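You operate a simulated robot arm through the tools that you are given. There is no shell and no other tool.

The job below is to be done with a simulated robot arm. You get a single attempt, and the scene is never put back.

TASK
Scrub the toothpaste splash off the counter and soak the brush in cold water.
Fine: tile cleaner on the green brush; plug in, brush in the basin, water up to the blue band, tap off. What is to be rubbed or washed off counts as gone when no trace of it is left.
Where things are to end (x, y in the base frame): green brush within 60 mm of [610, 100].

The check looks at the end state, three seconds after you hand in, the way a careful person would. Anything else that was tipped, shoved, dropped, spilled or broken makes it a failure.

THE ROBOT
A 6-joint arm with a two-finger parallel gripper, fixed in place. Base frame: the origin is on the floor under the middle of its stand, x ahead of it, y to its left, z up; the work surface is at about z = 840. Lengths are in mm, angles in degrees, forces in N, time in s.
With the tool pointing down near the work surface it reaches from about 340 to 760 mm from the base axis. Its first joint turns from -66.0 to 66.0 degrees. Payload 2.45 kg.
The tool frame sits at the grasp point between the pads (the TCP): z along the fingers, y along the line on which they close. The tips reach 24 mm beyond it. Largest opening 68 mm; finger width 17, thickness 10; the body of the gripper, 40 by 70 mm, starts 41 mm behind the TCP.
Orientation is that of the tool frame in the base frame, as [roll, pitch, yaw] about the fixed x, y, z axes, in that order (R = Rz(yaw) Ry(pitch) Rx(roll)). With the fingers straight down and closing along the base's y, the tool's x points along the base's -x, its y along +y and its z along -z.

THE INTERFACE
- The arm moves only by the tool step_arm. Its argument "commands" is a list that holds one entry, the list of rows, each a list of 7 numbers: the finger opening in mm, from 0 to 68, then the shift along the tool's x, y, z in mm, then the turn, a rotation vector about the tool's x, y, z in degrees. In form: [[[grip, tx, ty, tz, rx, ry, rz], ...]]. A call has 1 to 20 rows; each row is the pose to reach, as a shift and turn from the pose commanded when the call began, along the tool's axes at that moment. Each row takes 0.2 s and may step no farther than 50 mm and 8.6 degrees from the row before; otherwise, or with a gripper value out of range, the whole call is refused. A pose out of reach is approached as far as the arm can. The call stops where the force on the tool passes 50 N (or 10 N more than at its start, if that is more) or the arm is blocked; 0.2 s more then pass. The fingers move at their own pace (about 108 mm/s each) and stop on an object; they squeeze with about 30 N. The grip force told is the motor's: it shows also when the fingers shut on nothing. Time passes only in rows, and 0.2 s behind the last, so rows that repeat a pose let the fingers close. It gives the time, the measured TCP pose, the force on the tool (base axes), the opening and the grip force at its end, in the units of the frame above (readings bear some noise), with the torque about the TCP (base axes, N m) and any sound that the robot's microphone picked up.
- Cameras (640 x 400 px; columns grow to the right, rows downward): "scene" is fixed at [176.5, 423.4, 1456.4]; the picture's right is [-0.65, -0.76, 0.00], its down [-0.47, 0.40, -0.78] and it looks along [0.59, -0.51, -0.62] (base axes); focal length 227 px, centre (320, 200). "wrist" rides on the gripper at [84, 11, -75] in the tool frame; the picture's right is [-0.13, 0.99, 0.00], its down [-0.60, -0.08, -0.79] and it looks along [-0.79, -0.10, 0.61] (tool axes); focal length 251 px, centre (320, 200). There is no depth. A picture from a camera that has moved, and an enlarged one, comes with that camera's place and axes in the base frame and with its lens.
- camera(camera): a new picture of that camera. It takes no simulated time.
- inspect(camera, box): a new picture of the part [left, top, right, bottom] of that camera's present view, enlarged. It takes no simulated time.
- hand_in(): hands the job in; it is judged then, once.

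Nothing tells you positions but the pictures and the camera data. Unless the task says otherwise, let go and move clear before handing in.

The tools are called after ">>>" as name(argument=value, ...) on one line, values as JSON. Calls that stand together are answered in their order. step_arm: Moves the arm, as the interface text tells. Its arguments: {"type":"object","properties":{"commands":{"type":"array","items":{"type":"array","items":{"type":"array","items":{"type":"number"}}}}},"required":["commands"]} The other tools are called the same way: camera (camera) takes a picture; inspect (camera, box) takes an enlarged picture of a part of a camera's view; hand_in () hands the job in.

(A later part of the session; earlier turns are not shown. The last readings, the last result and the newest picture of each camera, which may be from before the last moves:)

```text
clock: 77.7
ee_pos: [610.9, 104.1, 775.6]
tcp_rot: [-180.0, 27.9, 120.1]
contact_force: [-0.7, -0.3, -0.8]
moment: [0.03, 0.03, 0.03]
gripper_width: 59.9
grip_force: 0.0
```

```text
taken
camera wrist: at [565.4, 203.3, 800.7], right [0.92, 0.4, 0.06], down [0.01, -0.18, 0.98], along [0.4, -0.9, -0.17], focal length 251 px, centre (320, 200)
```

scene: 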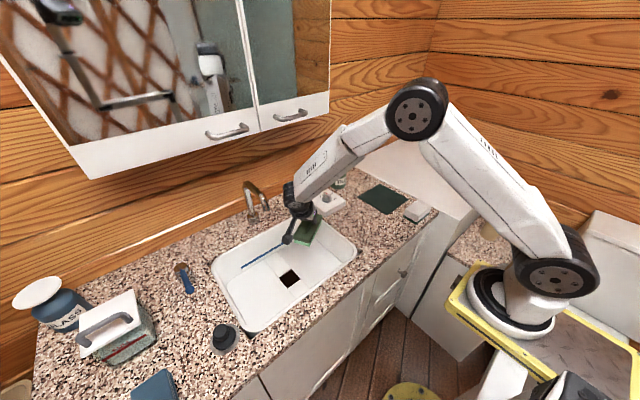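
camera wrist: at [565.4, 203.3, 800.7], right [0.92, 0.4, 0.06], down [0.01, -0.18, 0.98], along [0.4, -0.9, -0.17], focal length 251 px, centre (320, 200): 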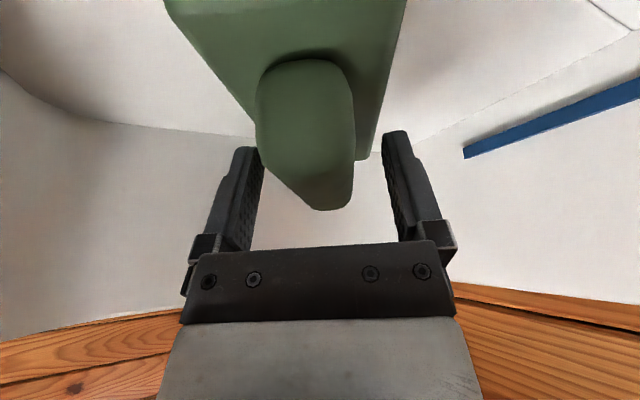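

>>> step_arm(commands=[[[60, -4.7, 0, -8.8, 0, 0, 0], [60, -14, 0, -26.5, 0, 0, 0], [60, -30, 0, -56, 0, 0, 0], [60, -49, 0, -92, 0, 0, 0], [60, -68, 0, -127, 0, 0, 0], [60, -86, 0, -162, 0, 0, 0], [60, -105, 0, -197, 0, 0, 0], [60, -110, 0, -207, 0, 0, 0], [60, -110, 0, -207, 0, 0, 0]]])

>>> camera(camera="wrist")

>>> inspect(camera="scene", box=[200, 170, 400, 330])

```text
clock: 79.7
ee_pos: [611.1, 103.9, 1009.5]
tcp_rot: [-179.9, 27.9, 120.3]
contact_force: [-0.3, 0.6, -0.1]
moment: [-0.01, -0.03, -0.04]
gripper_width: 59.9
grip_force: 0.1
```

```text
taken
camera wrist: at [566.1, 204.5, 1035.6], right [0.92, 0.4, 0.06], down [0.01, -0.18, 0.98], along [0.4, -0.9, -0.17], focal length 251 px, centre (320, 200)
```

wrist: 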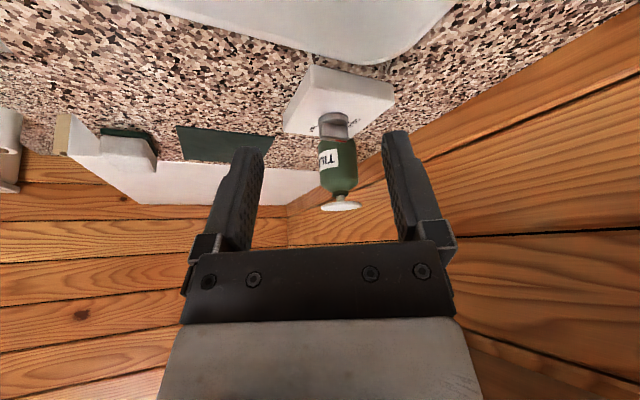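

```text
2.50 times, centred on (300, 250) of scene
camera zoom: at [176.5, 423.4, 1456.4], right [-0.65, -0.76, 0.0], down [-0.47, 0.4, -0.78], along [0.59, -0.51, -0.62], focal length 568 px, centre (370, 75)
```

zoom: 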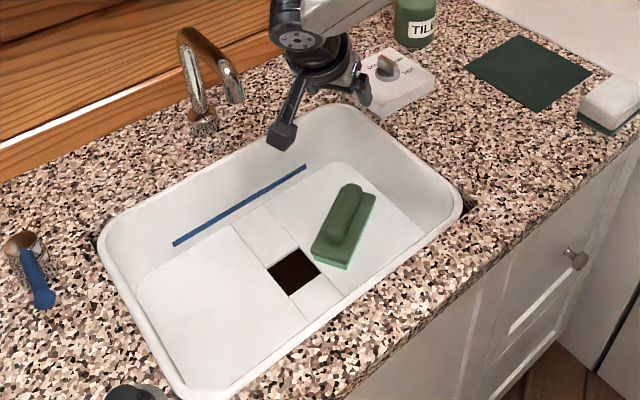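

Brush lies in the basin near (611,104). I check the splash spot closely from above with the wrist camera.

>>> step_arm(commands=[[[60, -21.8, -29.2, 11.5, 0, 7, 0], [60, -43.5, -58.3, 23.1, 0, 14, 0], [60, -65.3, -87.5, 34.6, 0, 21, 0], [60, -87.1, -116.7, 46.2, 0, 27.9, 0], [60, -87.1, -116.7, 46.2, 0, 27.9, 0]]])

>>> step_arm(commands=[[[60, 0, 0, 0, 0, 0, 8], [60, 0, 0, 0, 0, 0, 16], [60, 0, 0, 0, 0, 0, 24], [60, 0, 0, 0, 0, 0, 30], [60, 0, 0, 0, 0, 0, 30]]])

>>> camera(camera="wrist")

>>> inspect(camera="wrist", box=[240, 0, 420, 120])

```text
clock: 80.9
ee_pos: [558.4, -43.9, 1008.7]
tcp_rot: [-179.9, -0.2, 120.1]
contact_force: [-0.4, 0.4, -1.2]
moment: [0.04, 0.0, 0.0]
gripper_width: 60.3
grip_force: 0.1
```

```text
clock: 82.1
ee_pos: [558.4, -41.5, 1009.1]
tcp_rot: [-179.9, 0.2, 90.0]
contact_force: [-0.1, -0.1, 0.6]
moment: [-0.01, 0.05, 0.0]
gripper_width: 60.0
grip_force: 0.2
```

```text
taken
camera wrist: at [569.9, 43.2, 1083.1], right [0.99, -0.13, 0.0], down [-0.08, -0.6, 0.79], along [-0.1, -0.79, -0.61], focal length 251 px, centre (320, 200)
```

wrist: 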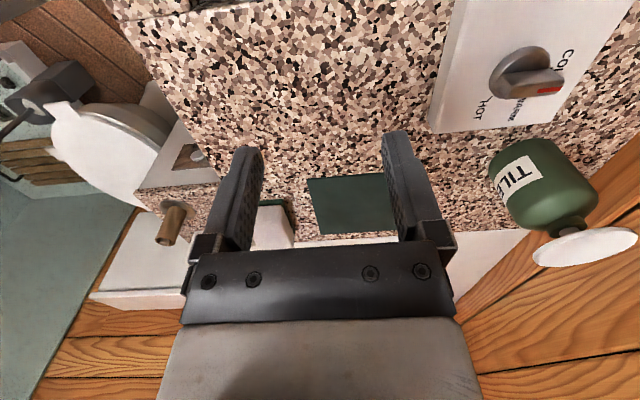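

```text
3.33 times, centred on (330, 60) of wrist
camera zoom: at [569.9, 43.2, 1083.1], right [0.99, -0.13, 0.0], down [-0.08, -0.6, 0.79], along [-0.1, -0.79, -0.61], focal length 838 px, centre (287, 667)
```

zoom: 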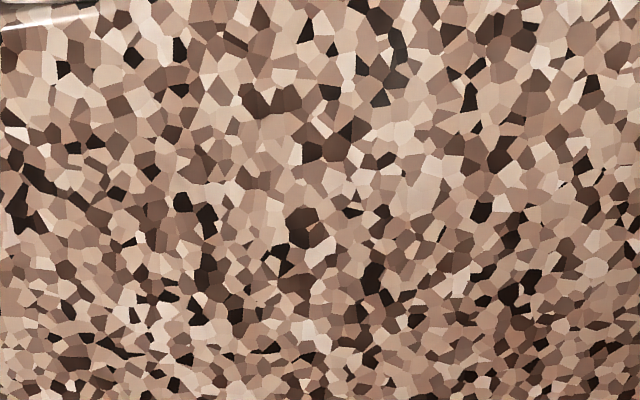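

>>> inspect(camera="wrist", box=[310, 60, 385, 110])

>>> inspect(camera="wrist", box=[310, 100, 385, 150])

>>> inspect(camera="scene", box=[338, 205, 374, 232])

```text
8.00 times, centred on (348, 85) of wrist
camera zoom: at [569.9, 43.2, 1083.1], right [0.99, -0.13, 0.0], down [-0.08, -0.6, 0.79], along [-0.1, -0.79, -0.61], focal length 2012 px, centre (100, 1120)
```

zoom: 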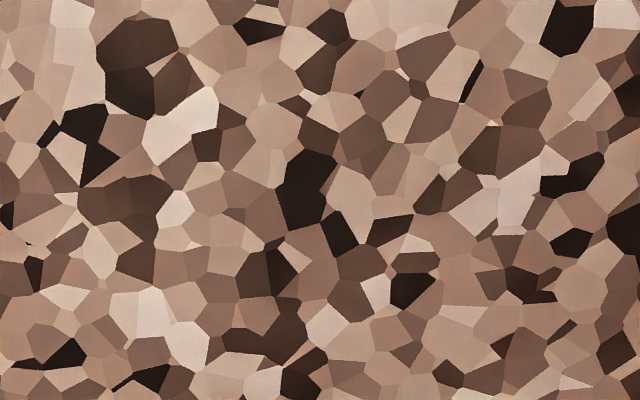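

```text
8.00 times, centred on (348, 125) of wrist
camera zoom: at [569.9, 43.2, 1083.1], right [0.99, -0.13, 0.0], down [-0.08, -0.6, 0.79], along [-0.1, -0.79, -0.61], focal length 2012 px, centre (100, 800)
```

zoom: 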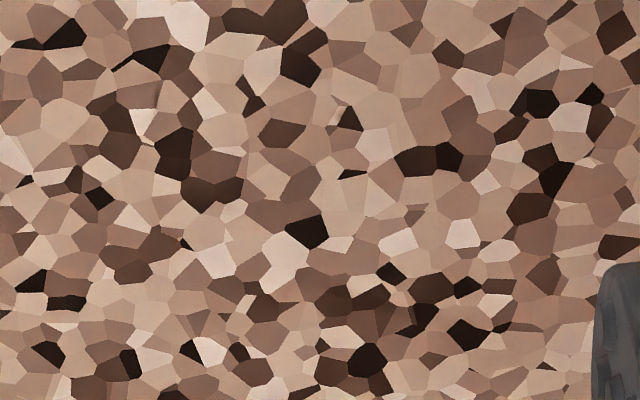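

```text
14.81 times, centred on (356, 218) of scene
camera zoom: at [176.5, 423.4, 1456.4], right [-0.65, -0.76, 0.0], down [-0.47, 0.4, -0.78], along [0.59, -0.51, -0.62], focal length 3369 px, centre (-213, -74)
```

zoom: 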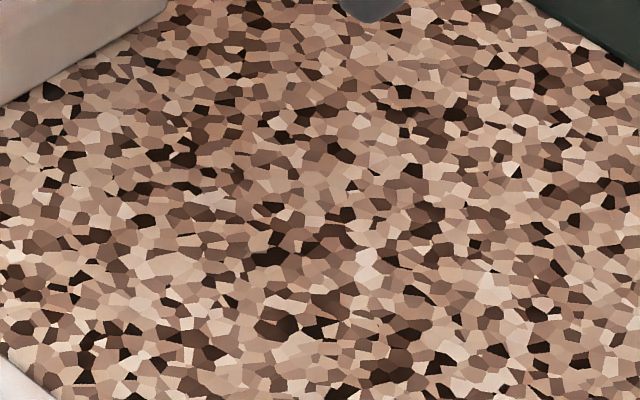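

I see a few tiny odd marks in the granite; I zoom in further to see if they are residue.

>>> inspect(camera="wrist", box=[341, 108, 361, 120])

>>> inspect(camera="wrist", box=[348, 130, 368, 142])

>>> inspect(camera="wrist", box=[305, 84, 325, 96])

>>> inspect(camera="wrist", box=[346, 84, 366, 96])

```text
16.00 times, centred on (351, 114) of wrist
camera zoom: at [569.9, 43.2, 1083.1], right [0.99, -0.13, 0.0], down [-0.08, -0.6, 0.79], along [-0.1, -0.79, -0.61], focal length 4023 px, centre (-176, 1576)
```

zoom: 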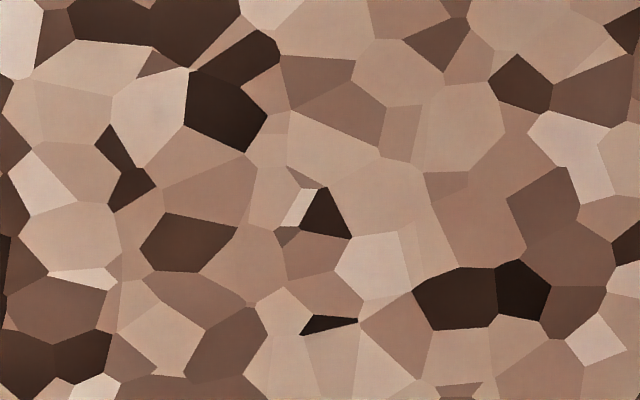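

```text
16.00 times, centred on (358, 136) of wrist
camera zoom: at [569.9, 43.2, 1083.1], right [0.99, -0.13, 0.0], down [-0.08, -0.6, 0.79], along [-0.1, -0.79, -0.61], focal length 4023 px, centre (-288, 1224)
```

zoom: 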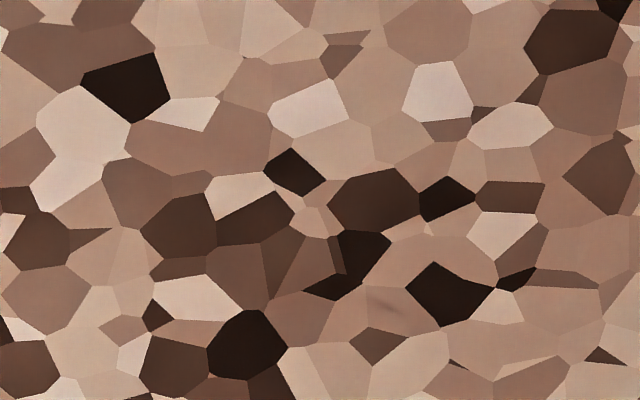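

```text
16.00 times, centred on (315, 90) of wrist
camera zoom: at [569.9, 43.2, 1083.1], right [0.99, -0.13, 0.0], down [-0.08, -0.6, 0.79], along [-0.1, -0.79, -0.61], focal length 4023 px, centre (400, 1960)
```

zoom: 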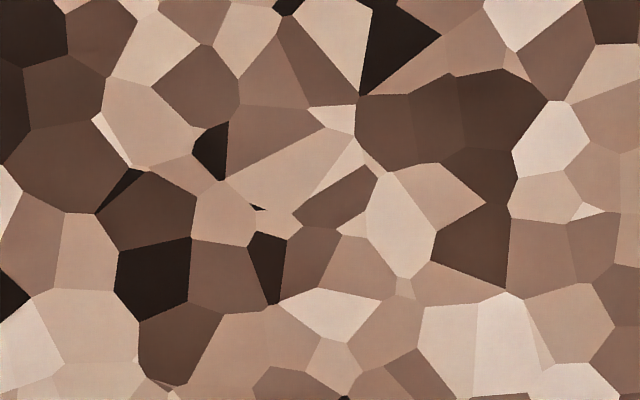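

```text
16.00 times, centred on (356, 90) of wrist
camera zoom: at [569.9, 43.2, 1083.1], right [0.99, -0.13, 0.0], down [-0.08, -0.6, 0.79], along [-0.1, -0.79, -0.61], focal length 4023 px, centre (-256, 1960)
```

zoom: 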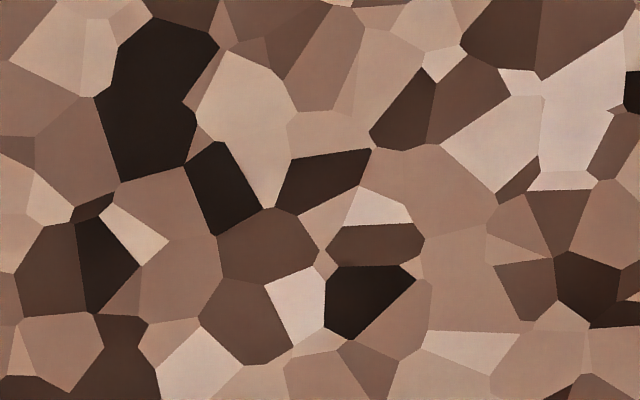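

The splash is completely gone. Now the plug: I swing over to the left side to measure the plug and the drain closely.

>>> step_arm(commands=[[[60, 31, -12.5, -20, 0, 0, -8.2], [60, 62, -25, -45, 0, 0, -16.4], [60, 93, -37.6, -70, 0, 0, -24.6], [60, 124, -50, -91, 0, 0, -32.8], [60, 155, -62.7, -91, 0, 0, -41], [60, 186, -75, -91, 0, 0, -49.2], [60, 217, -87.8, -91, 0, 0, -57.4], [60, 248, -100, -91, 0, 0, -65.6], [60, 279, -113, -91, 0, 0, -73.8], [60, 310, -125, -91, 0, 0, -82], [60, 341, -138, -91, 0, 0, -90], [60, 341, -138, -91, 0, 0, -90]]])

>>> camera(camera="wrist")

>>> camera(camera="scene")

```text
clock: 84.7
ee_pos: [421.5, 299.3, 1099.2]
tcp_rot: [-179.9, -0.1, -179.8]
contact_force: [-0.2, -0.4, -0.5]
moment: [0.01, 0.02, -0.03]
gripper_width: 59.8
grip_force: 0.0
```

```text
taken
camera wrist: at [338.1, 310.0, 1173.6], right [0.13, 0.99, 0.0], down [0.61, -0.08, 0.79], along [0.79, -0.1, -0.61], focal length 251 px, centre (320, 200)
```

wrist: 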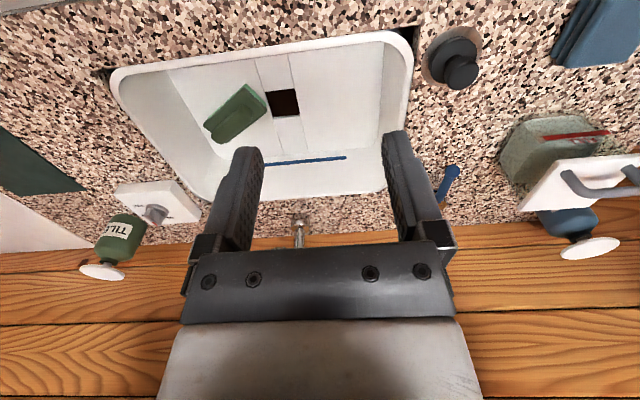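

```text
taken
```

scene: 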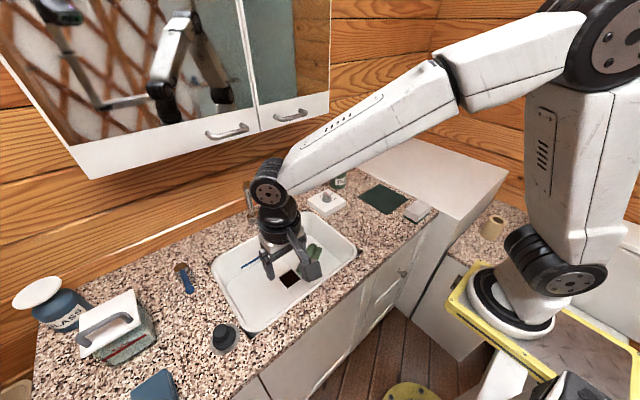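

>>> inspect(camera="wrist", box=[390, 10, 520, 100])

>>> inspect(camera="wrist", box=[240, 60, 340, 130])

>>> inspect(camera="scene", box=[195, 310, 255, 365])

>>> inspect(camera="scene", box=[165, 250, 215, 300])

```text
4.44 times, centred on (455, 55) of wrist
camera zoom: at [338.1, 310.0, 1173.6], right [0.13, 0.99, 0.0], down [0.61, -0.08, 0.79], along [0.79, -0.1, -0.61], focal length 1118 px, centre (-280, 844)
```

zoom: 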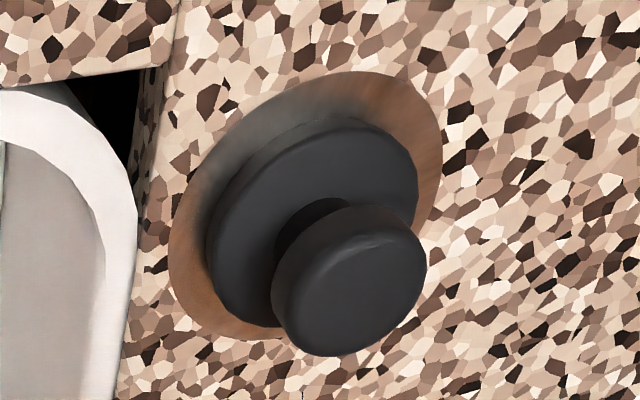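

```text
5.71 times, centred on (290, 95) of wrist
camera zoom: at [338.1, 310.0, 1173.6], right [0.13, 0.99, 0.0], down [0.61, -0.08, 0.79], along [0.79, -0.1, -0.61], focal length 1437 px, centre (491, 800)
```

zoom: 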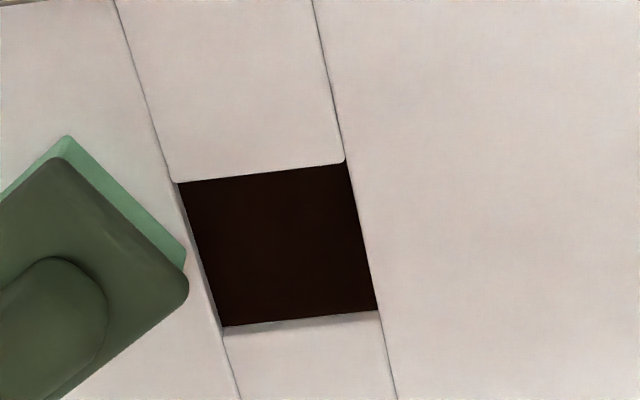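

```text
7.27 times, centred on (225, 338) of scene
camera zoom: at [176.5, 423.4, 1456.4], right [-0.65, -0.76, 0.0], down [-0.47, 0.4, -0.78], along [0.6, -0.51, -0.62], focal length 1654 px, centre (1011, -800)
```

zoom: 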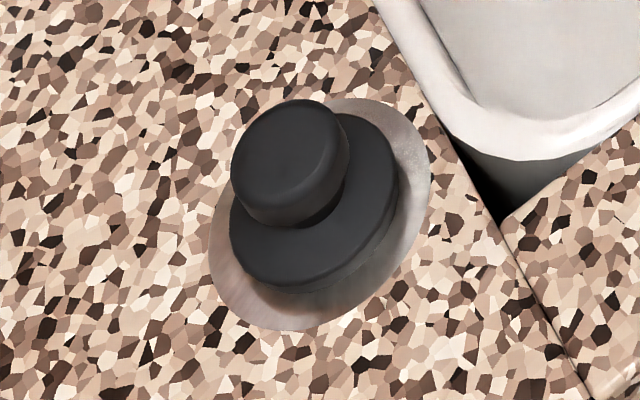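

```text
8.00 times, centred on (190, 275) of scene
camera zoom: at [176.5, 423.4, 1456.4], right [-0.65, -0.76, 0.0], down [-0.47, 0.4, -0.78], along [0.6, -0.51, -0.62], focal length 1819 px, centre (1360, -400)
```

zoom: 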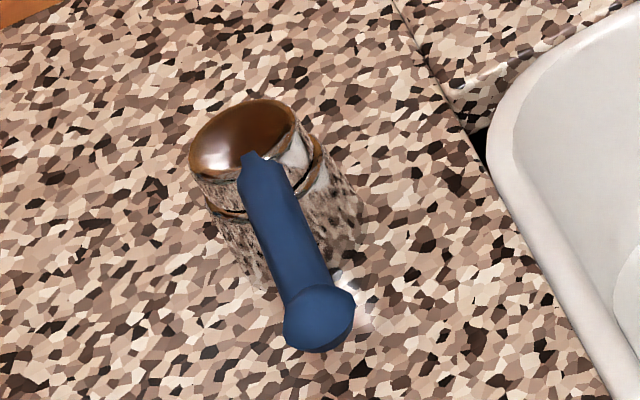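

The plug has a round knob (top z≈891) at about (494,448); the drain hole is centred near (607,201). The brush's corner lies close to the hole, so I'll first shift the brush slightly away within its allowed zone.

>>> step_arm(commands=[[[68, -23.7, -24.4, 0, 0, 0, 7.5], [68, -47.4, -48.8, 0, 0, 0, 15], [68, -71, -73.2, 10, 0, 0, 22.5], [68, -94.8, -97.6, 30, 0, 0, 30], [68, -118.4, -122, 55, 0, 0, 37.5], [68, -142, -146.5, 80, 0, 0, 45], [68, -165.8, -170.9, 105, 0, 0, 52.5], [68, -189.5, -195.3, 130, 0, 0, 60], [68, -189.5, -195.3, 170, 0, 0, 60], [68, -189.5, -195.3, 199, 0, 0, 60], [68, -189.5, -195.3, 199, 0, 0, 60]]])

>>> camera(camera="wrist")

>>> inspect(camera="scene", box=[230, 170, 360, 300])

```text
clock: 87.1
ee_pos: [611.5, 104.9, 902.2]
tcp_rot: [-179.9, 0.0, 120.2]
contact_force: [0.5, 0.1, 1.0]
moment: [0.0, -0.01, -0.01]
gripper_width: 68.1
grip_force: 0.0
```

```text
taken
camera wrist: at [579.0, 183.2, 975.4], right [0.92, 0.39, 0.0], down [0.24, -0.56, 0.79], along [0.3, -0.73, -0.61], focal length 251 px, centre (320, 200)
```

wrist: 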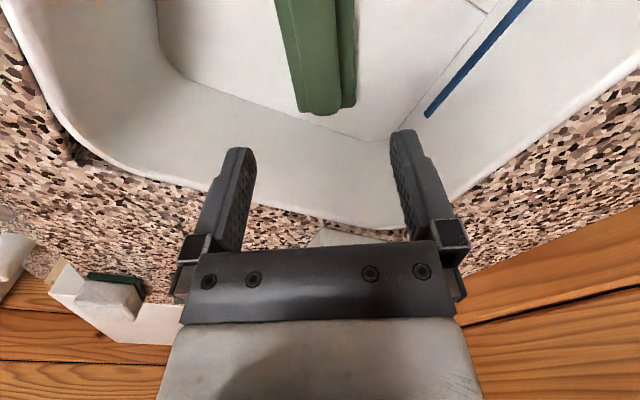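

```text
3.08 times, centred on (295, 235) of scene
camera zoom: at [176.5, 423.4, 1456.4], right [-0.65, -0.76, 0.0], down [-0.47, 0.4, -0.78], along [0.59, -0.51, -0.62], focal length 700 px, centre (397, 92)
```

zoom: 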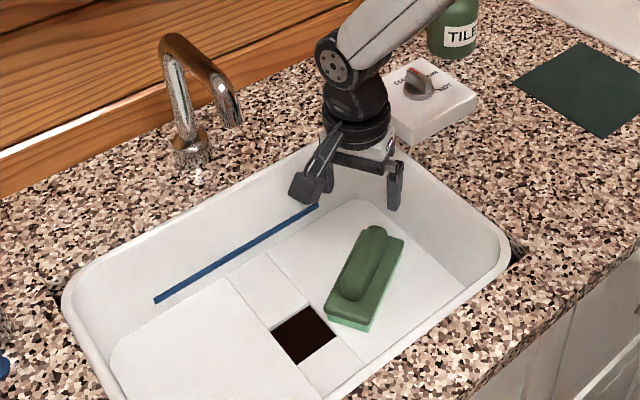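

>>> step_arm(commands=[[[68, 0, 0, 35, 0, 0, 0], [68, 0, 0, 70, 0, 0, 0], [68, 0, 0, 100, 0, 0, 0], [68, 0, 0, 117, 0, 0, 0], [68, 0, 0, 126, 0, 0, 0], [68, 0, 0, 126, 0, 0, 0]]])

>>> camera(camera="wrist")

>>> inspect(camera="scene", box=[270, 220, 350, 280])

```text
clock: 88.5
ee_pos: [608.8, 103.7, 775.1]
tcp_rot: [-179.9, -0.1, 120.1]
contact_force: [0.4, 0.2, -0.3]
moment: [-0.01, 0.0, 0.02]
gripper_width: 67.9
grip_force: 0.0
```

```text
taken
camera wrist: at [577.5, 182.2, 848.2], right [0.92, 0.39, 0.0], down [0.24, -0.56, 0.79], along [0.3, -0.73, -0.61], focal length 251 px, centre (320, 200)
```

wrist: 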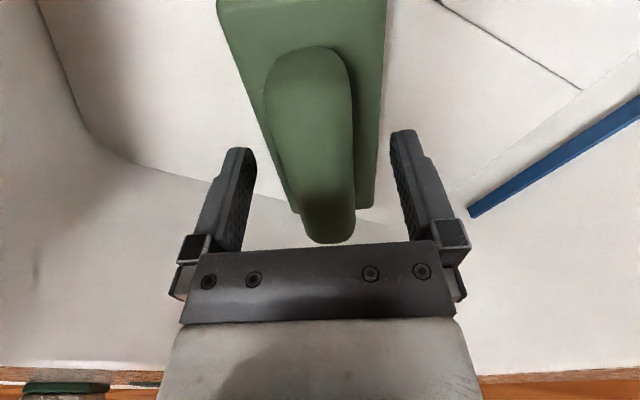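

```text
6.67 times, centred on (310, 250) of scene
camera zoom: at [176.5, 423.4, 1456.4], right [-0.65, -0.76, 0.0], down [-0.47, 0.4, -0.78], along [0.59, -0.51, -0.62], focal length 1516 px, centre (387, -133)
```

zoom: 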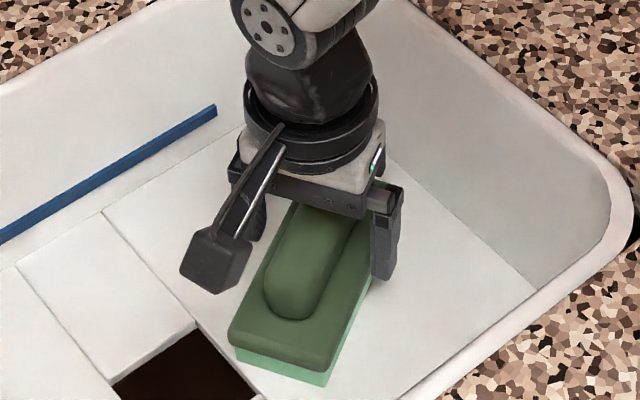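

Positioned over the brush handle. I close, lift slightly and check the grip.

>>> step_arm(commands=[[[45, 0, 0, 0, 0, 0, 0], [25, 0, 0, 0, 0, 0, 0], [5, 0, 0, 0, 0, 0, 0], [0, 0, 0, 0, 0, 0, 0], [0, 0, 0, 0, 0, 0, 0], [0, 0, 0, -2, 0, 0, 0], [0, 0, 0, -5, 0, 0, 0], [0, 0, 0, -9, 0, 0, 0], [0, 0, 0, -14, 0, 0, 0], [0, 0, 0, -16, 0, 0, 0]]])

>>> inspect(camera="scene", box=[270, 220, 350, 280])

```text
clock: 90.7
ee_pos: [610.7, 103.4, 790.8]
tcp_rot: [-179.9, 0.0, 120.2]
contact_force: [-0.1, 0.3, -0.6]
moment: [-0.01, 0.0, -0.04]
gripper_width: 29.5
grip_force: 29.9
```

```text
6.67 times, centred on (310, 250) of scene
camera zoom: at [176.5, 423.4, 1456.4], right [-0.65, -0.76, 0.0], down [-0.47, 0.4, -0.78], along [0.59, -0.51, -0.62], focal length 1516 px, centre (387, -133)
```

zoom: 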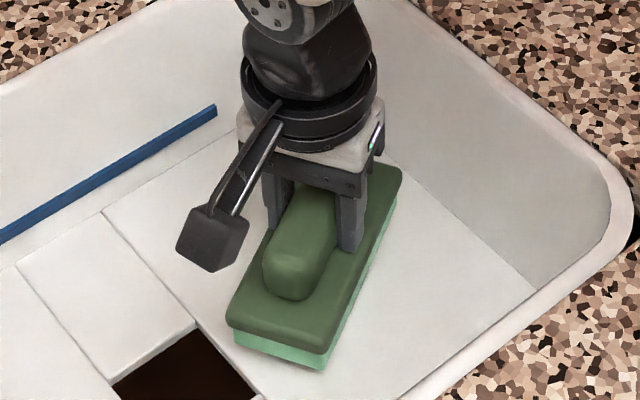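

>>> step_arm(commands=[[[0, -1, -0.6, 0, 0, 0, -3], [0, -2.2, -1.3, 0, 0, 0, -7], [0, -3.4, -2, 0, 0, 0, -11], [0, -4.6, -2.7, 0, 0, 0, -15], [0, -5.8, -3.4, 0, 0, 0, -19], [0, -7, -4.1, 0, 0, 0, -23], [0, -8.2, -4.8, 0, 0, 0, -27], [0, -9.4, -5.5, 0, 0, 0, -31], [0, -10.6, -6.2, 0, 0, 0, -35], [0, -11.8, -6.9, 0, 0, 0, -39], [0, -13, -7.6, 0, 0, 0, -43], [0, -14, -8.2, 0, 0, 0, -47], [0, -14.7, -8.6, 0, 0, 0, -50], [0, -14.7, -8.6, 0, 0, 0, -50]]])

>>> inspect(camera="scene", box=[260, 200, 360, 290])

```text
clock: 93.7
ee_pos: [609.9, 86.5, 791.1]
tcp_rot: [-179.9, -0.1, 170.1]
contact_force: [-0.1, 0.5, -1.2]
moment: [0.03, 0.0, 0.02]
gripper_width: 29.7
grip_force: 30.0
```

```text
4.44 times, centred on (310, 245) of scene
camera zoom: at [176.5, 423.4, 1456.4], right [-0.65, -0.76, 0.0], down [-0.47, 0.4, -0.78], along [0.59, -0.51, -0.62], focal length 1011 px, centre (364, 0)
```

zoom: 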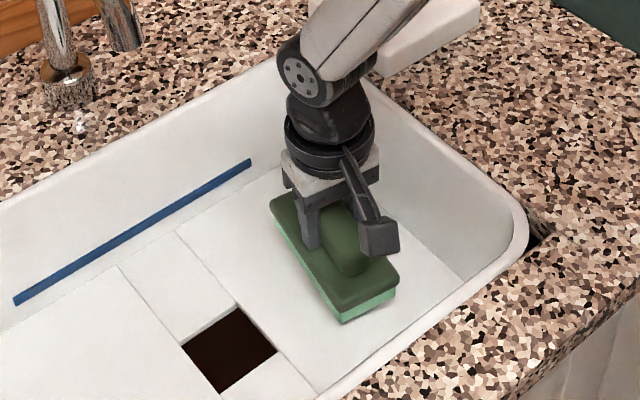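

Now I set it down at about (610,86) and release.

>>> step_arm(commands=[[[0, 0, 0, 3, 0, 0, 0], [0, 0, 0, 7, 0, 0, 0], [0, 0, 0, 11, 0, 0, 0], [0, 0, 0, 13.5, 0, 0, 0], [0, 0, 0, 15, 0, 0, 0], [0, 0, 0, 15.5, 0, 0, 0], [0, 0, 0, 15.5, 0, 0, 0]]])

```text
clock: 95.3
ee_pos: [610.4, 87.2, 775.6]
tcp_rot: [-179.9, -0.1, 170.1]
contact_force: [1.3, -0.2, -1.2]
moment: [0.01, -0.01, -0.01]
gripper_width: 29.4
grip_force: 30.3
```

>>> step_arm(commands=[[[0, 0, 0, 0.6, 0, 0, 0], [0, 0, 0, 1.2, 0, 0, 0], [0, 0, 0, 1.2, 0, 0, 0]]])

```text
clock: 96.1
ee_pos: [610.2, 87.7, 774.3]
tcp_rot: [-179.9, -0.1, 170.1]
contact_force: [-4.5, -1.1, 7.1]
moment: [-0.02, -0.28, -0.09]
gripper_width: 29.6
grip_force: 30.0
```

>>> step_arm(commands=[[[10, 0, 0, -0.3, 0, 0, 0], [30, 0, 0, -0.3, 0, 0, 0], [45, 0, 0, -0.3, 0, 0, 0], [55, 0, 0, -0.3, 0, 0, 0], [55, 0, 0, -5, 0, 0, 0], [55, 0, 0, -20, 0, 0, 0], [55, 0, 0, -50, 0, 0, 0], [55, 0, 0, -95, 0, 0, 0], [55, 0, 0, -140, 0, 0, 0], [55, 0, 0, -185, 0, 0, 0], [55, 0, 0, -225, 0, 0, 0], [55, 0, 0, -225, 0, 0, 0]]])

>>> inspect(camera="scene", box=[230, 170, 360, 300])

>>> camera(camera="wrist")

```text
clock: 98.7
ee_pos: [609.5, 89.8, 998.6]
tcp_rot: [-179.9, -0.1, 170.2]
contact_force: [-0.1, 0.5, 0.4]
moment: [0.01, -0.01, 0.0]
gripper_width: 54.9
grip_force: 0.1
```

```text
3.08 times, centred on (295, 235) of scene
camera zoom: at [176.5, 423.4, 1456.4], right [-0.65, -0.76, 0.0], down [-0.47, 0.4, -0.78], along [0.59, -0.51, -0.62], focal length 700 px, centre (397, 92)
```

zoom: 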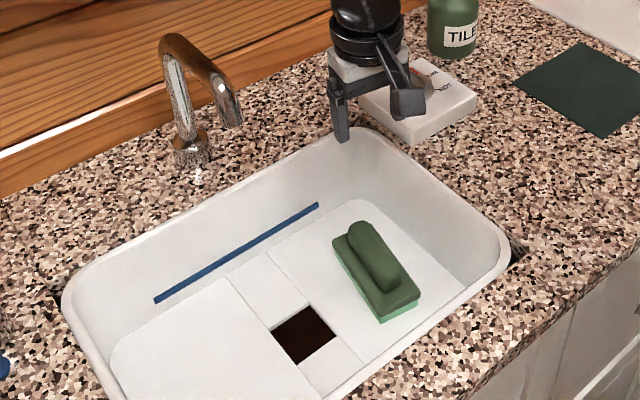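

```text
taken
camera wrist: at [529.0, 114.6, 1072.4], right [0.3, 0.95, 0.0], down [0.58, -0.18, 0.79], along [0.76, -0.24, -0.61], focal length 251 px, centre (320, 200)
```

wrist: 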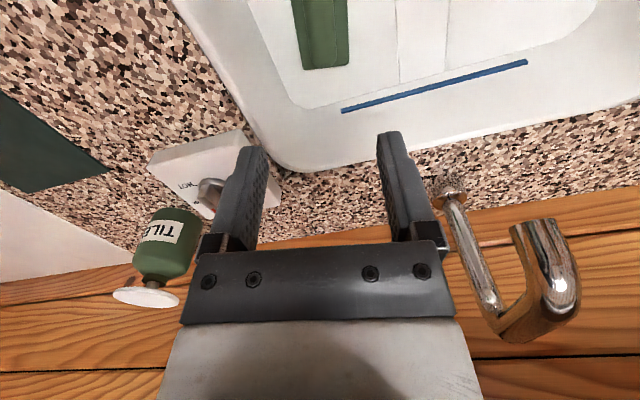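

Brush is well placed and clear of the hole. Next I go look at the plug from the side.

>>> step_arm(commands=[[[55, 34.5, 25, 0, 0, 0, -6.5], [55, 69, 50, 0, 0, 0, -13], [55, 103.5, 75, 0, 0, 0, -19.5], [55, 138, 100, 0, 0, 0, -26], [55, 172.5, 125, 10, 0, 0, -32.5], [55, 207, 150, 20, 0, 0, -39], [55, 241.5, 175.5, 30, 0, 0, -45.5], [55, 276.1, 200.7, 40, 0, 0, -51.8], [55, 276.1, 200.7, 40, 0, 0, -51.8]]])

>>> step_arm(commands=[[[55, 0, 0, 0, 0, -7, 0], [55, 0, 0, 10, 0, -14, 0], [55, 0, 0, 20, 0, -21, 0], [55, 0, 0, 30, 0, -28, 0], [55, 0, 0, 30, 0, -28, 0]]])

>>> camera(camera="wrist")

```text
clock: 100.7
ee_pos: [373.8, 332.1, 958.6]
tcp_rot: [-180.0, -0.1, -138.0]
contact_force: [-0.1, 1.1, 0.4]
moment: [0.0, 0.02, 0.04]
gripper_width: 55.3
grip_force: 0.1
```

```text
clock: 101.9
ee_pos: [380.0, 324.0, 934.4]
tcp_rot: [-177.0, 23.1, -138.9]
contact_force: [0.0, 0.3, -1.3]
moment: [-0.02, 0.02, 0.03]
gripper_width: 55.2
grip_force: 0.0
out of reach, approached as far as the arm can: row 3, 4, 5
```

```text
taken
camera wrist: at [290.0, 265.7, 969.6], right [-0.54, 0.84, 0.0], down [0.21, 0.13, 0.97], along [0.81, 0.53, -0.25], focal length 251 px, centre (320, 200)
```

wrist: 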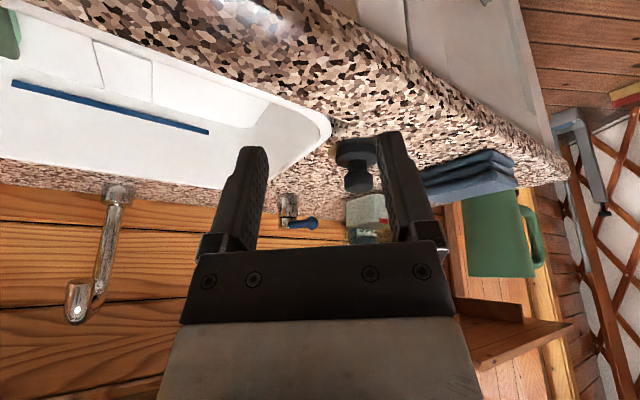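

>>> inspect(camera="wrist", box=[320, 120, 400, 200])

>>> inspect(camera="wrist", box=[260, 180, 340, 250])

```text
5.00 times, centred on (360, 160) of wrist
camera zoom: at [290.0, 265.7, 969.6], right [-0.54, 0.84, 0.0], down [0.21, 0.13, 0.97], along [0.81, 0.53, -0.25], focal length 1257 px, centre (120, 400)
```

zoom: 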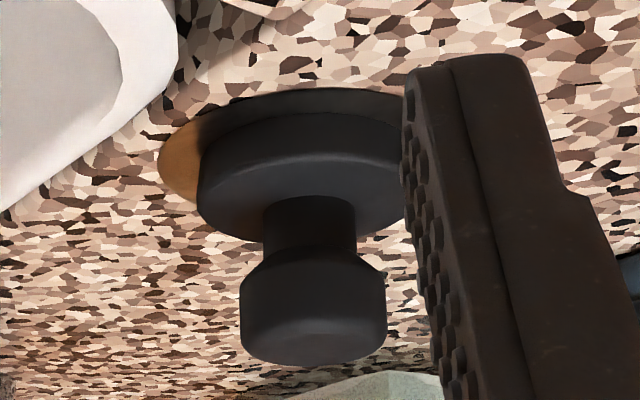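

```text
5.71 times, centred on (300, 215) of wrist
camera zoom: at [290.0, 265.7, 969.6], right [-0.54, 0.84, 0.0], down [0.21, 0.13, 0.97], along [0.81, 0.53, -0.25], focal length 1437 px, centre (434, 114)
```

zoom: 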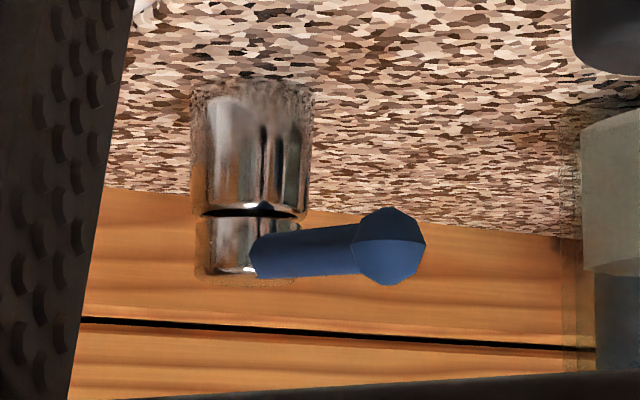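

Clear side view: plug base ~53 mm wide (z 845–855), neck, knob ~34 mm wide (z 873–888). I go hover upright above it.

>>> step_arm(commands=[[[60, -20, 2.5, -15, -0.5, 4, 0], [60, -56, 7, -4, -1.1, 9, 0], [60, -92, 11.5, 11, -1.8, 14, 0], [60, -128, 16, 26, -2.4, 18.6, 0], [60, -164, 20.7, 41.1, -3, 23.1, 0], [60, -164, 20.7, 41.1, -3, 23.1, 0]]])

>>> camera(camera="wrist")

>>> inspect(camera="scene", box=[170, 280, 290, 390])

```text
clock: 103.3
ee_pos: [493.5, 449.5, 960.2]
tcp_rot: [-179.7, 0.0, -138.8]
contact_force: [0.4, 0.2, -0.1]
moment: [0.01, 0.0, 0.04]
gripper_width: 60.2
grip_force: 0.0
out of reach, approached as far as the arm can: row 1
```

```text
taken
camera wrist: at [423.5, 402.6, 1033.4], right [-0.56, 0.83, 0.0], down [0.5, 0.34, 0.79], along [0.66, 0.44, -0.61], focal length 251 px, centre (320, 200)
```

wrist: 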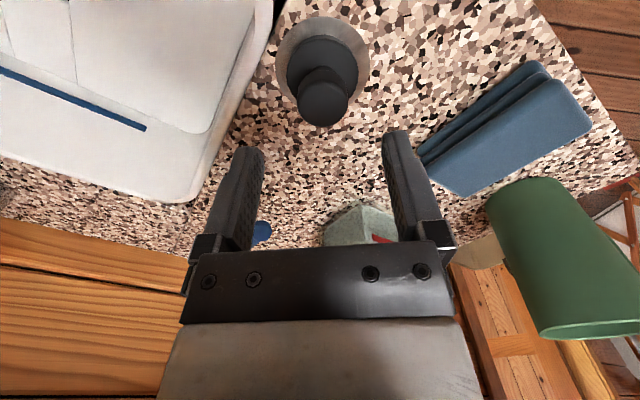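

```text
3.64 times, centred on (230, 335) of scene
camera zoom: at [176.5, 423.4, 1456.4], right [-0.65, -0.76, 0.0], down [-0.47, 0.4, -0.78], along [0.59, -0.51, -0.62], focal length 827 px, centre (647, -291)
```

zoom: 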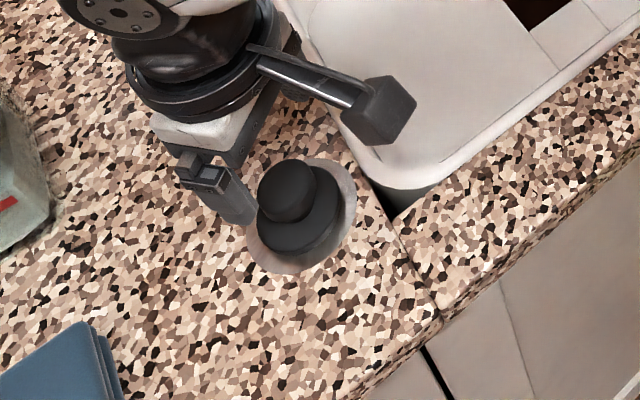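

>>> inspect(camera="wrist", box=[260, 0, 390, 140])

```text
2.86 times, centred on (325, 70) of wrist
camera zoom: at [423.5, 402.6, 1033.4], right [-0.56, 0.83, 0.0], down [0.5, 0.34, 0.79], along [0.66, 0.44, -0.61], focal length 718 px, centre (306, 571)
```

zoom: 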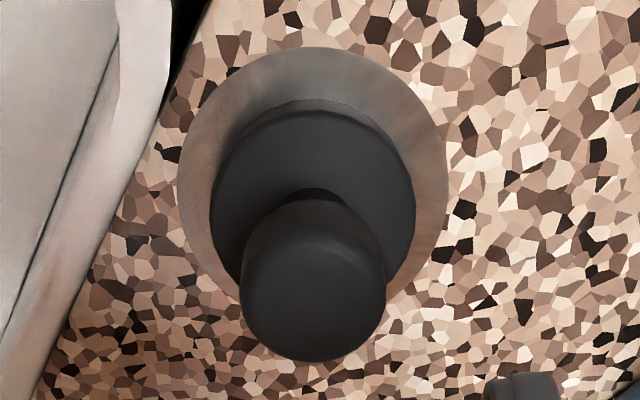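

>>> step_arm(commands=[[[60, -1, 1.1, 25, 0, 0, 0], [60, -1, 1.1, 50, 0, 0, 0], [60, -1, 1.1, 68, 0, 0, 0], [60, -1, 1.1, 76, 0, 0, 0], [60, -1, 1.1, 76, 0, 0, 0]]])

>>> camera(camera="wrist")

>>> inspect(camera="scene", box=[190, 300, 260, 370])

```text
clock: 104.5
ee_pos: [494.2, 451.5, 884.0]
tcp_rot: [-179.8, 0.2, -138.9]
contact_force: [0.7, -0.4, 0.3]
moment: [0.01, 0.01, -0.01]
gripper_width: 60.0
grip_force: 0.1
```

```text
taken
camera wrist: at [422.6, 404.9, 958.3], right [-0.56, 0.83, 0.0], down [0.5, 0.34, 0.79], along [0.66, 0.44, -0.61], focal length 251 px, centre (320, 200)
```

wrist: 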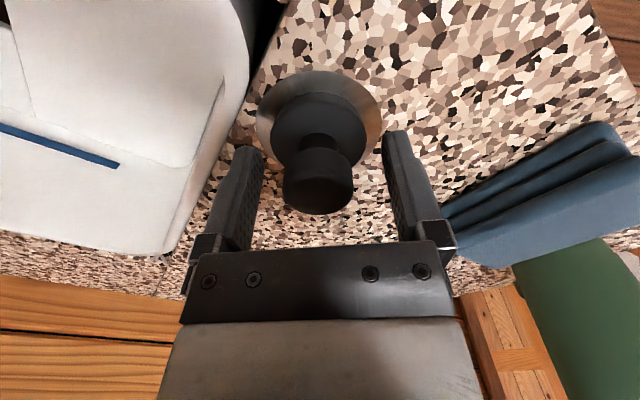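

```text
5.71 times, centred on (225, 335) of scene
camera zoom: at [176.5, 423.4, 1456.4], right [-0.65, -0.76, 0.0], down [-0.47, 0.4, -0.78], along [0.59, -0.51, -0.62], focal length 1299 px, centre (863, -571)
```

zoom: 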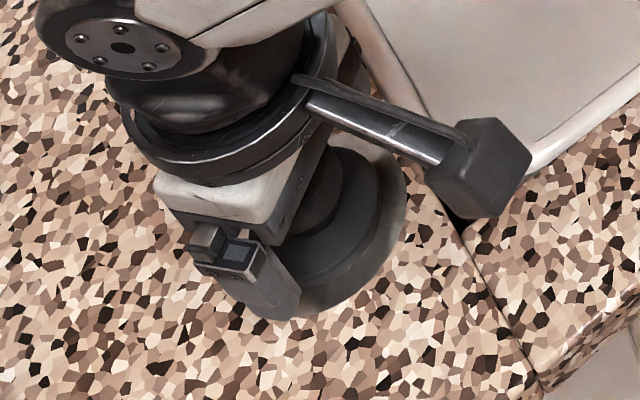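

>>> step_arm(commands=[[[45, 0, 0, 0, 0, 0, 0], [25, 0, 0, 0, 0, 0, 0], [5, 0, 0, 0, 0, 0, 0], [0, 0, 0, 0, 0, 0, 0], [0, 0, 0, 0, 0, 0, 0]]])

>>> camera(camera="wrist")

```text
clock: 105.7
ee_pos: [493.7, 452.6, 884.4]
tcp_rot: [-179.8, 0.1, -138.9]
contact_force: [0.7, -1.5, 3.0]
moment: [0.06, 0.03, -0.03]
gripper_width: 32.6
grip_force: 30.0
```

```text
taken
camera wrist: at [422.7, 404.9, 958.8], right [-0.56, 0.83, 0.0], down [0.5, 0.34, 0.79], along [0.66, 0.44, -0.61], focal length 251 px, centre (320, 200)
```

wrist: 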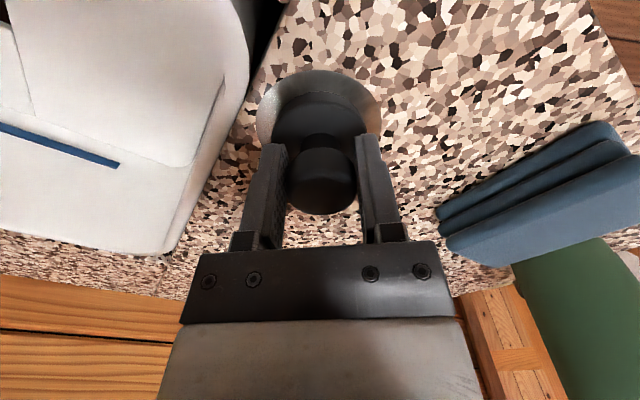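

>>> step_arm(commands=[[[0, 0, 0, -2, 0, 0, 0], [0, 0, 0, -5, 0, 0, 0], [0, 0, 0, -10, 0, 0, 0], [0, 0, 0, -16, 0, 0, 0], [0, 0, 0, -24, 0, 0, 0], [0, 0, 0, -33, 0, 0, 0], [0, 0, 0, -43, 0, 0, 0], [0, 0, 0, -54, 0, 0, 0], [0, 0, 0, -65, 0, 0, 0], [0, 0, 0, -70, 0, 0, 0]]])

>>> camera(camera="wrist")

>>> inspect(camera="scene", box=[190, 270, 280, 370])

```text
clock: 107.9
ee_pos: [493.6, 451.7, 956.3]
tcp_rot: [-179.7, 0.1, -138.9]
contact_force: [-0.1, 0.1, -0.8]
moment: [0.01, 0.03, -0.02]
gripper_width: 32.5
grip_force: 30.0
```

```text
taken
camera wrist: at [423.1, 405.0, 1029.4], right [-0.56, 0.83, 0.0], down [0.5, 0.34, 0.79], along [0.66, 0.44, -0.61], focal length 251 px, centre (320, 200)
```

wrist: 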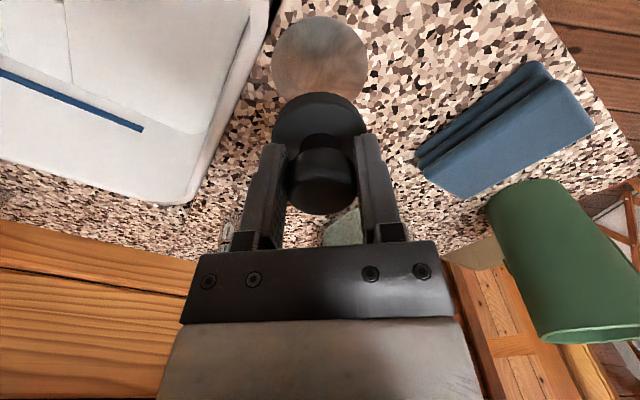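

```text
4.00 times, centred on (235, 320) of scene
camera zoom: at [176.5, 423.4, 1456.4], right [-0.65, -0.76, 0.0], down [-0.47, 0.4, -0.78], along [0.59, -0.51, -0.62], focal length 910 px, centre (660, -280)
```

zoom: 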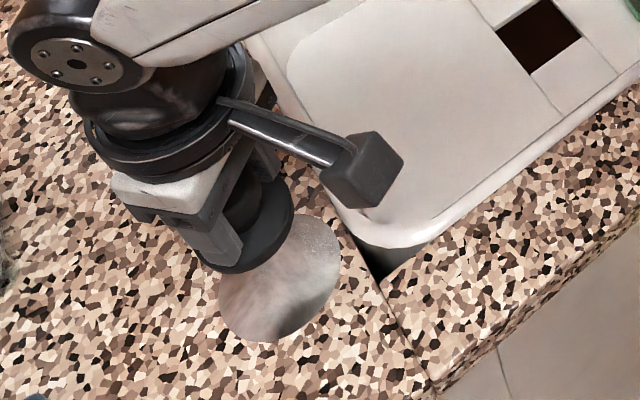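

Plug is lifted level. I carry it slowly over the drain hole.

>>> step_arm(commands=[[[0, 1.6, -5.3, 0, 0, 0, 1.4], [0, 5.6, -18.4, 0, 0, 0, 5], [0, 10.3, -34.3, 0, 0, 0, 9.2], [0, 15.1, -50.1, 0, 0, 0, 13.5], [0, 19.9, -65.9, 0, 0, 0, 17.8], [0, 24.6, -81.7, 0, 0, 0, 22], [0, 29.4, -97.5, 0, 0, 0, 26.3], [0, 34.1, -113.3, 0, 0, 0, 30.6], [0, 38.9, -129.1, 0, 0, 0, 34.8], [0, 43.7, -144.9, 0, 0, 0, 39.1], [0, 48.4, -160.7, 0, 0, 0, 43.4], [0, 53.2, -176.5, 0, 0, 0, 47.6], [0, 58, -192.4, 0, 0, 0, 51.9], [0, 62.7, -208.2, 0, 0, 0, 56.2], [0, 67.5, -224, 0, 0, 0, 60.4], [0, 72.3, -239.8, 0, 0, 0, 64.7], [0, 76.2, -253, 0, 0, 0, 68.3], [0, 79.4, -263.5, 0, 0, 0, 71.1], [0, 79.4, -263.5, 0, 0, 0, 71.1]]])

>>> camera(camera="wrist")

>>> inspect(camera="scene", box=[220, 170, 360, 310])

```text
clock: 111.9
ee_pos: [608.5, 201.4, 956.2]
tcp_rot: [180.0, 0.2, 150.0]
contact_force: [0.0, 0.6, -0.6]
moment: [0.01, 0.01, -0.01]
gripper_width: 32.5
grip_force: 29.9
```

```text
taken
camera wrist: at [540.5, 253.8, 1030.1], right [0.61, 0.79, 0.0], down [0.48, -0.37, 0.8], along [0.63, -0.48, -0.6], focal length 251 px, centre (320, 200)
```

wrist: 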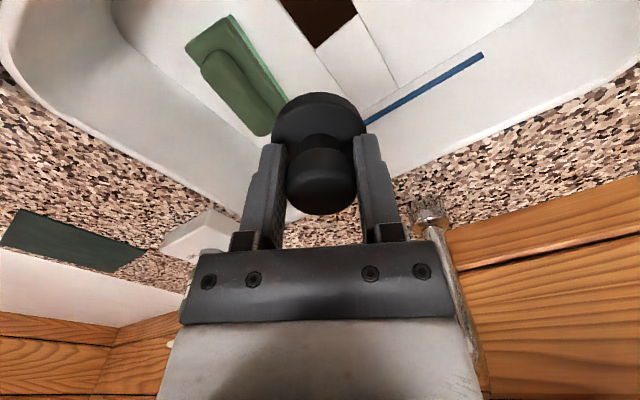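

```text
2.86 times, centred on (290, 240) of scene
camera zoom: at [176.5, 423.4, 1456.4], right [-0.65, -0.76, 0.0], down [-0.47, 0.4, -0.78], along [0.59, -0.51, -0.62], focal length 650 px, centre (406, 86)
```

zoom: 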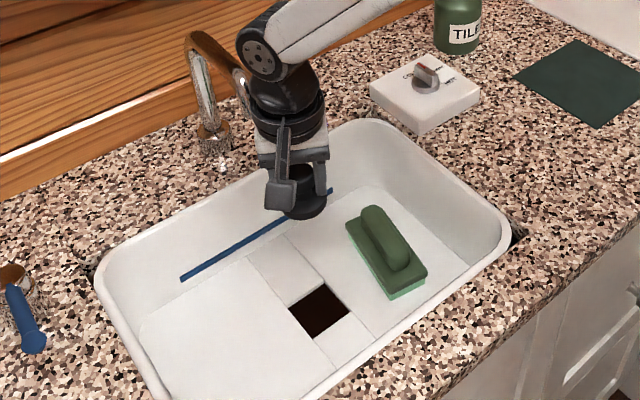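

>>> step_arm(commands=[[[0, 0, 0, 5, 0, 0, 0], [0, 0, 0, 17, 0, 0, 0], [0, 0, 0, 31, 0, 0, 0], [0, 0, 0, 45, 0, 0, 0], [0, 0, 0, 59, 0, 0, 0], [0, 0, 0, 73, 0, 0, 0], [0, 0, 0, 87, 0, 0, 0], [0, 0, 0, 101, 0, 0, 0], [0, 0, 0, 115, 0, 0, 0], [0, 0, 0, 129, 0, 0, 0], [0, 0, 0, 143, 0, 0, 0], [0, 0, 0, 157, 0, 0, 0], [0, 0, 0, 169, 0, 0, 0], [0, 0, 0, 177, 0, 0, 0], [0, 0, 0, 181, 0, 0, 0], [0, 0, 0, 181, 0, 0, 0]]])

>>> camera(camera="wrist")

>>> inspect(camera="scene", box=[255, 230, 325, 300])

```text
clock: 115.3
ee_pos: [608.5, 200.9, 774.6]
tcp_rot: [179.9, 0.3, 149.9]
contact_force: [-0.6, 0.2, -1.0]
moment: [0.01, 0.03, -0.01]
gripper_width: 32.6
grip_force: 29.7
```

```text
taken
camera wrist: at [541.0, 252.4, 848.7], right [0.61, 0.79, 0.0], down [0.48, -0.37, 0.8], along [0.63, -0.48, -0.6], focal length 251 px, centre (320, 200)
```

wrist: 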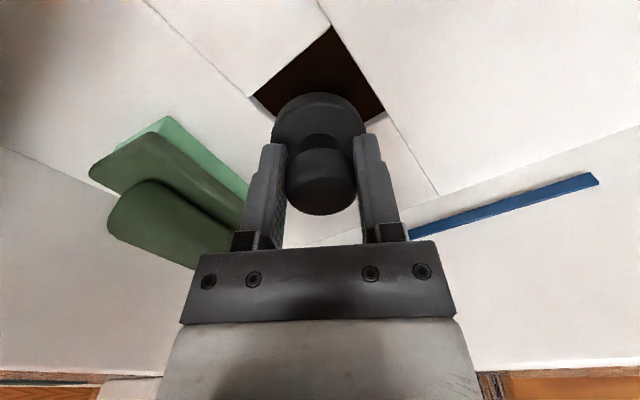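

```text
5.71 times, centred on (290, 265) of scene
camera zoom: at [176.5, 423.4, 1456.4], right [-0.65, -0.76, 0.0], down [-0.47, 0.4, -0.78], along [0.59, -0.51, -0.62], focal length 1299 px, centre (491, -171)
```

zoom: 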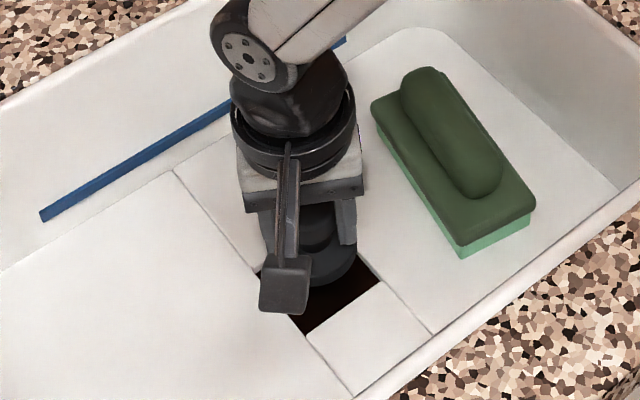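

>>> inspect(camera="wrist", box=[240, 10, 400, 230])

```text
1.82 times, centred on (320, 120) of wrist
camera zoom: at [541.0, 252.4, 848.7], right [0.61, 0.79, 0.0], down [0.48, -0.37, 0.8], along [0.63, -0.48, -0.6], focal length 457 px, centre (320, 346)
```

zoom: 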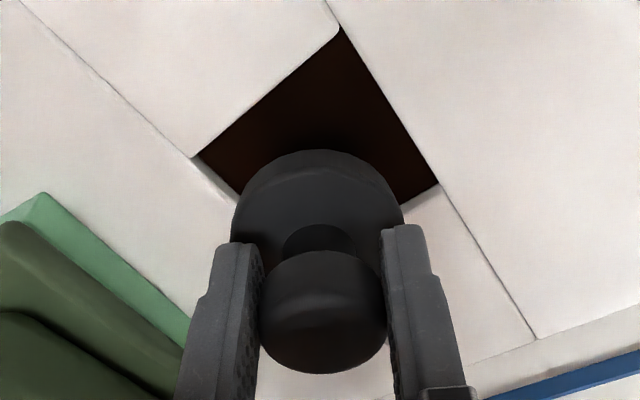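

The hole is a 56 mm square centred about 3 mm toward the camera side from the TCP, while the plug sits about 3 mm the other way. I shift by 5 mm and lower a little, then look again.

>>> step_arm(commands=[[[0, 3, 0, 2, 0, 0, 0], [0, 5, 0, 6, 0, 0, 0], [0, 5, 0, 10, 0, 0, 0], [0, 5, 0, 12, 0, 0, 0], [0, 5, 0, 12, 0, 0, 0]]])

>>> inspect(camera="wrist", box=[240, 10, 400, 230])

>>> inspect(camera="scene", box=[270, 250, 315, 295])

```text
clock: 116.5
ee_pos: [604.1, 203.4, 763.1]
tcp_rot: [180.0, 0.3, 150.0]
contact_force: [0.1, 0.6, -0.2]
moment: [0.01, -0.01, 0.03]
gripper_width: 32.5
grip_force: 30.0
```

```text
1.82 times, centred on (320, 120) of wrist
camera zoom: at [536.5, 255.3, 837.4], right [0.61, 0.79, 0.0], down [0.48, -0.37, 0.8], along [0.63, -0.48, -0.6], focal length 457 px, centre (320, 346)
```

zoom: 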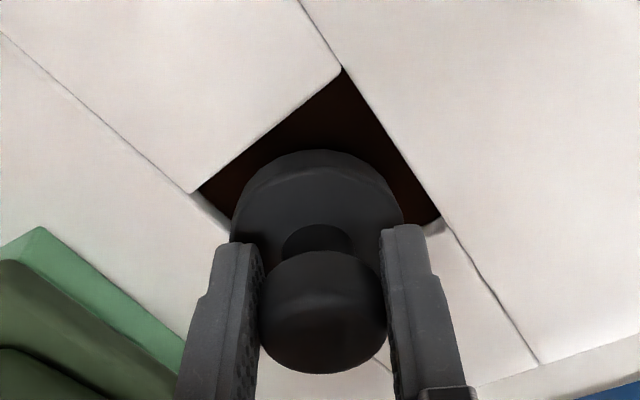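

```text
8.89 times, centred on (292, 272) of scene
camera zoom: at [176.5, 423.4, 1456.4], right [-0.65, -0.76, 0.0], down [-0.47, 0.4, -0.78], along [0.59, -0.51, -0.62], focal length 2021 px, centre (564, -444)
```

zoom: 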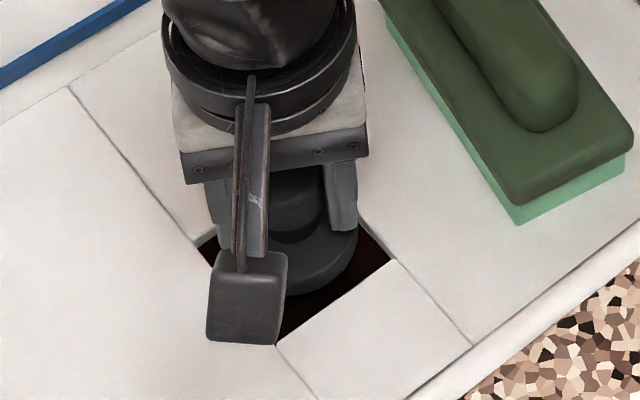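

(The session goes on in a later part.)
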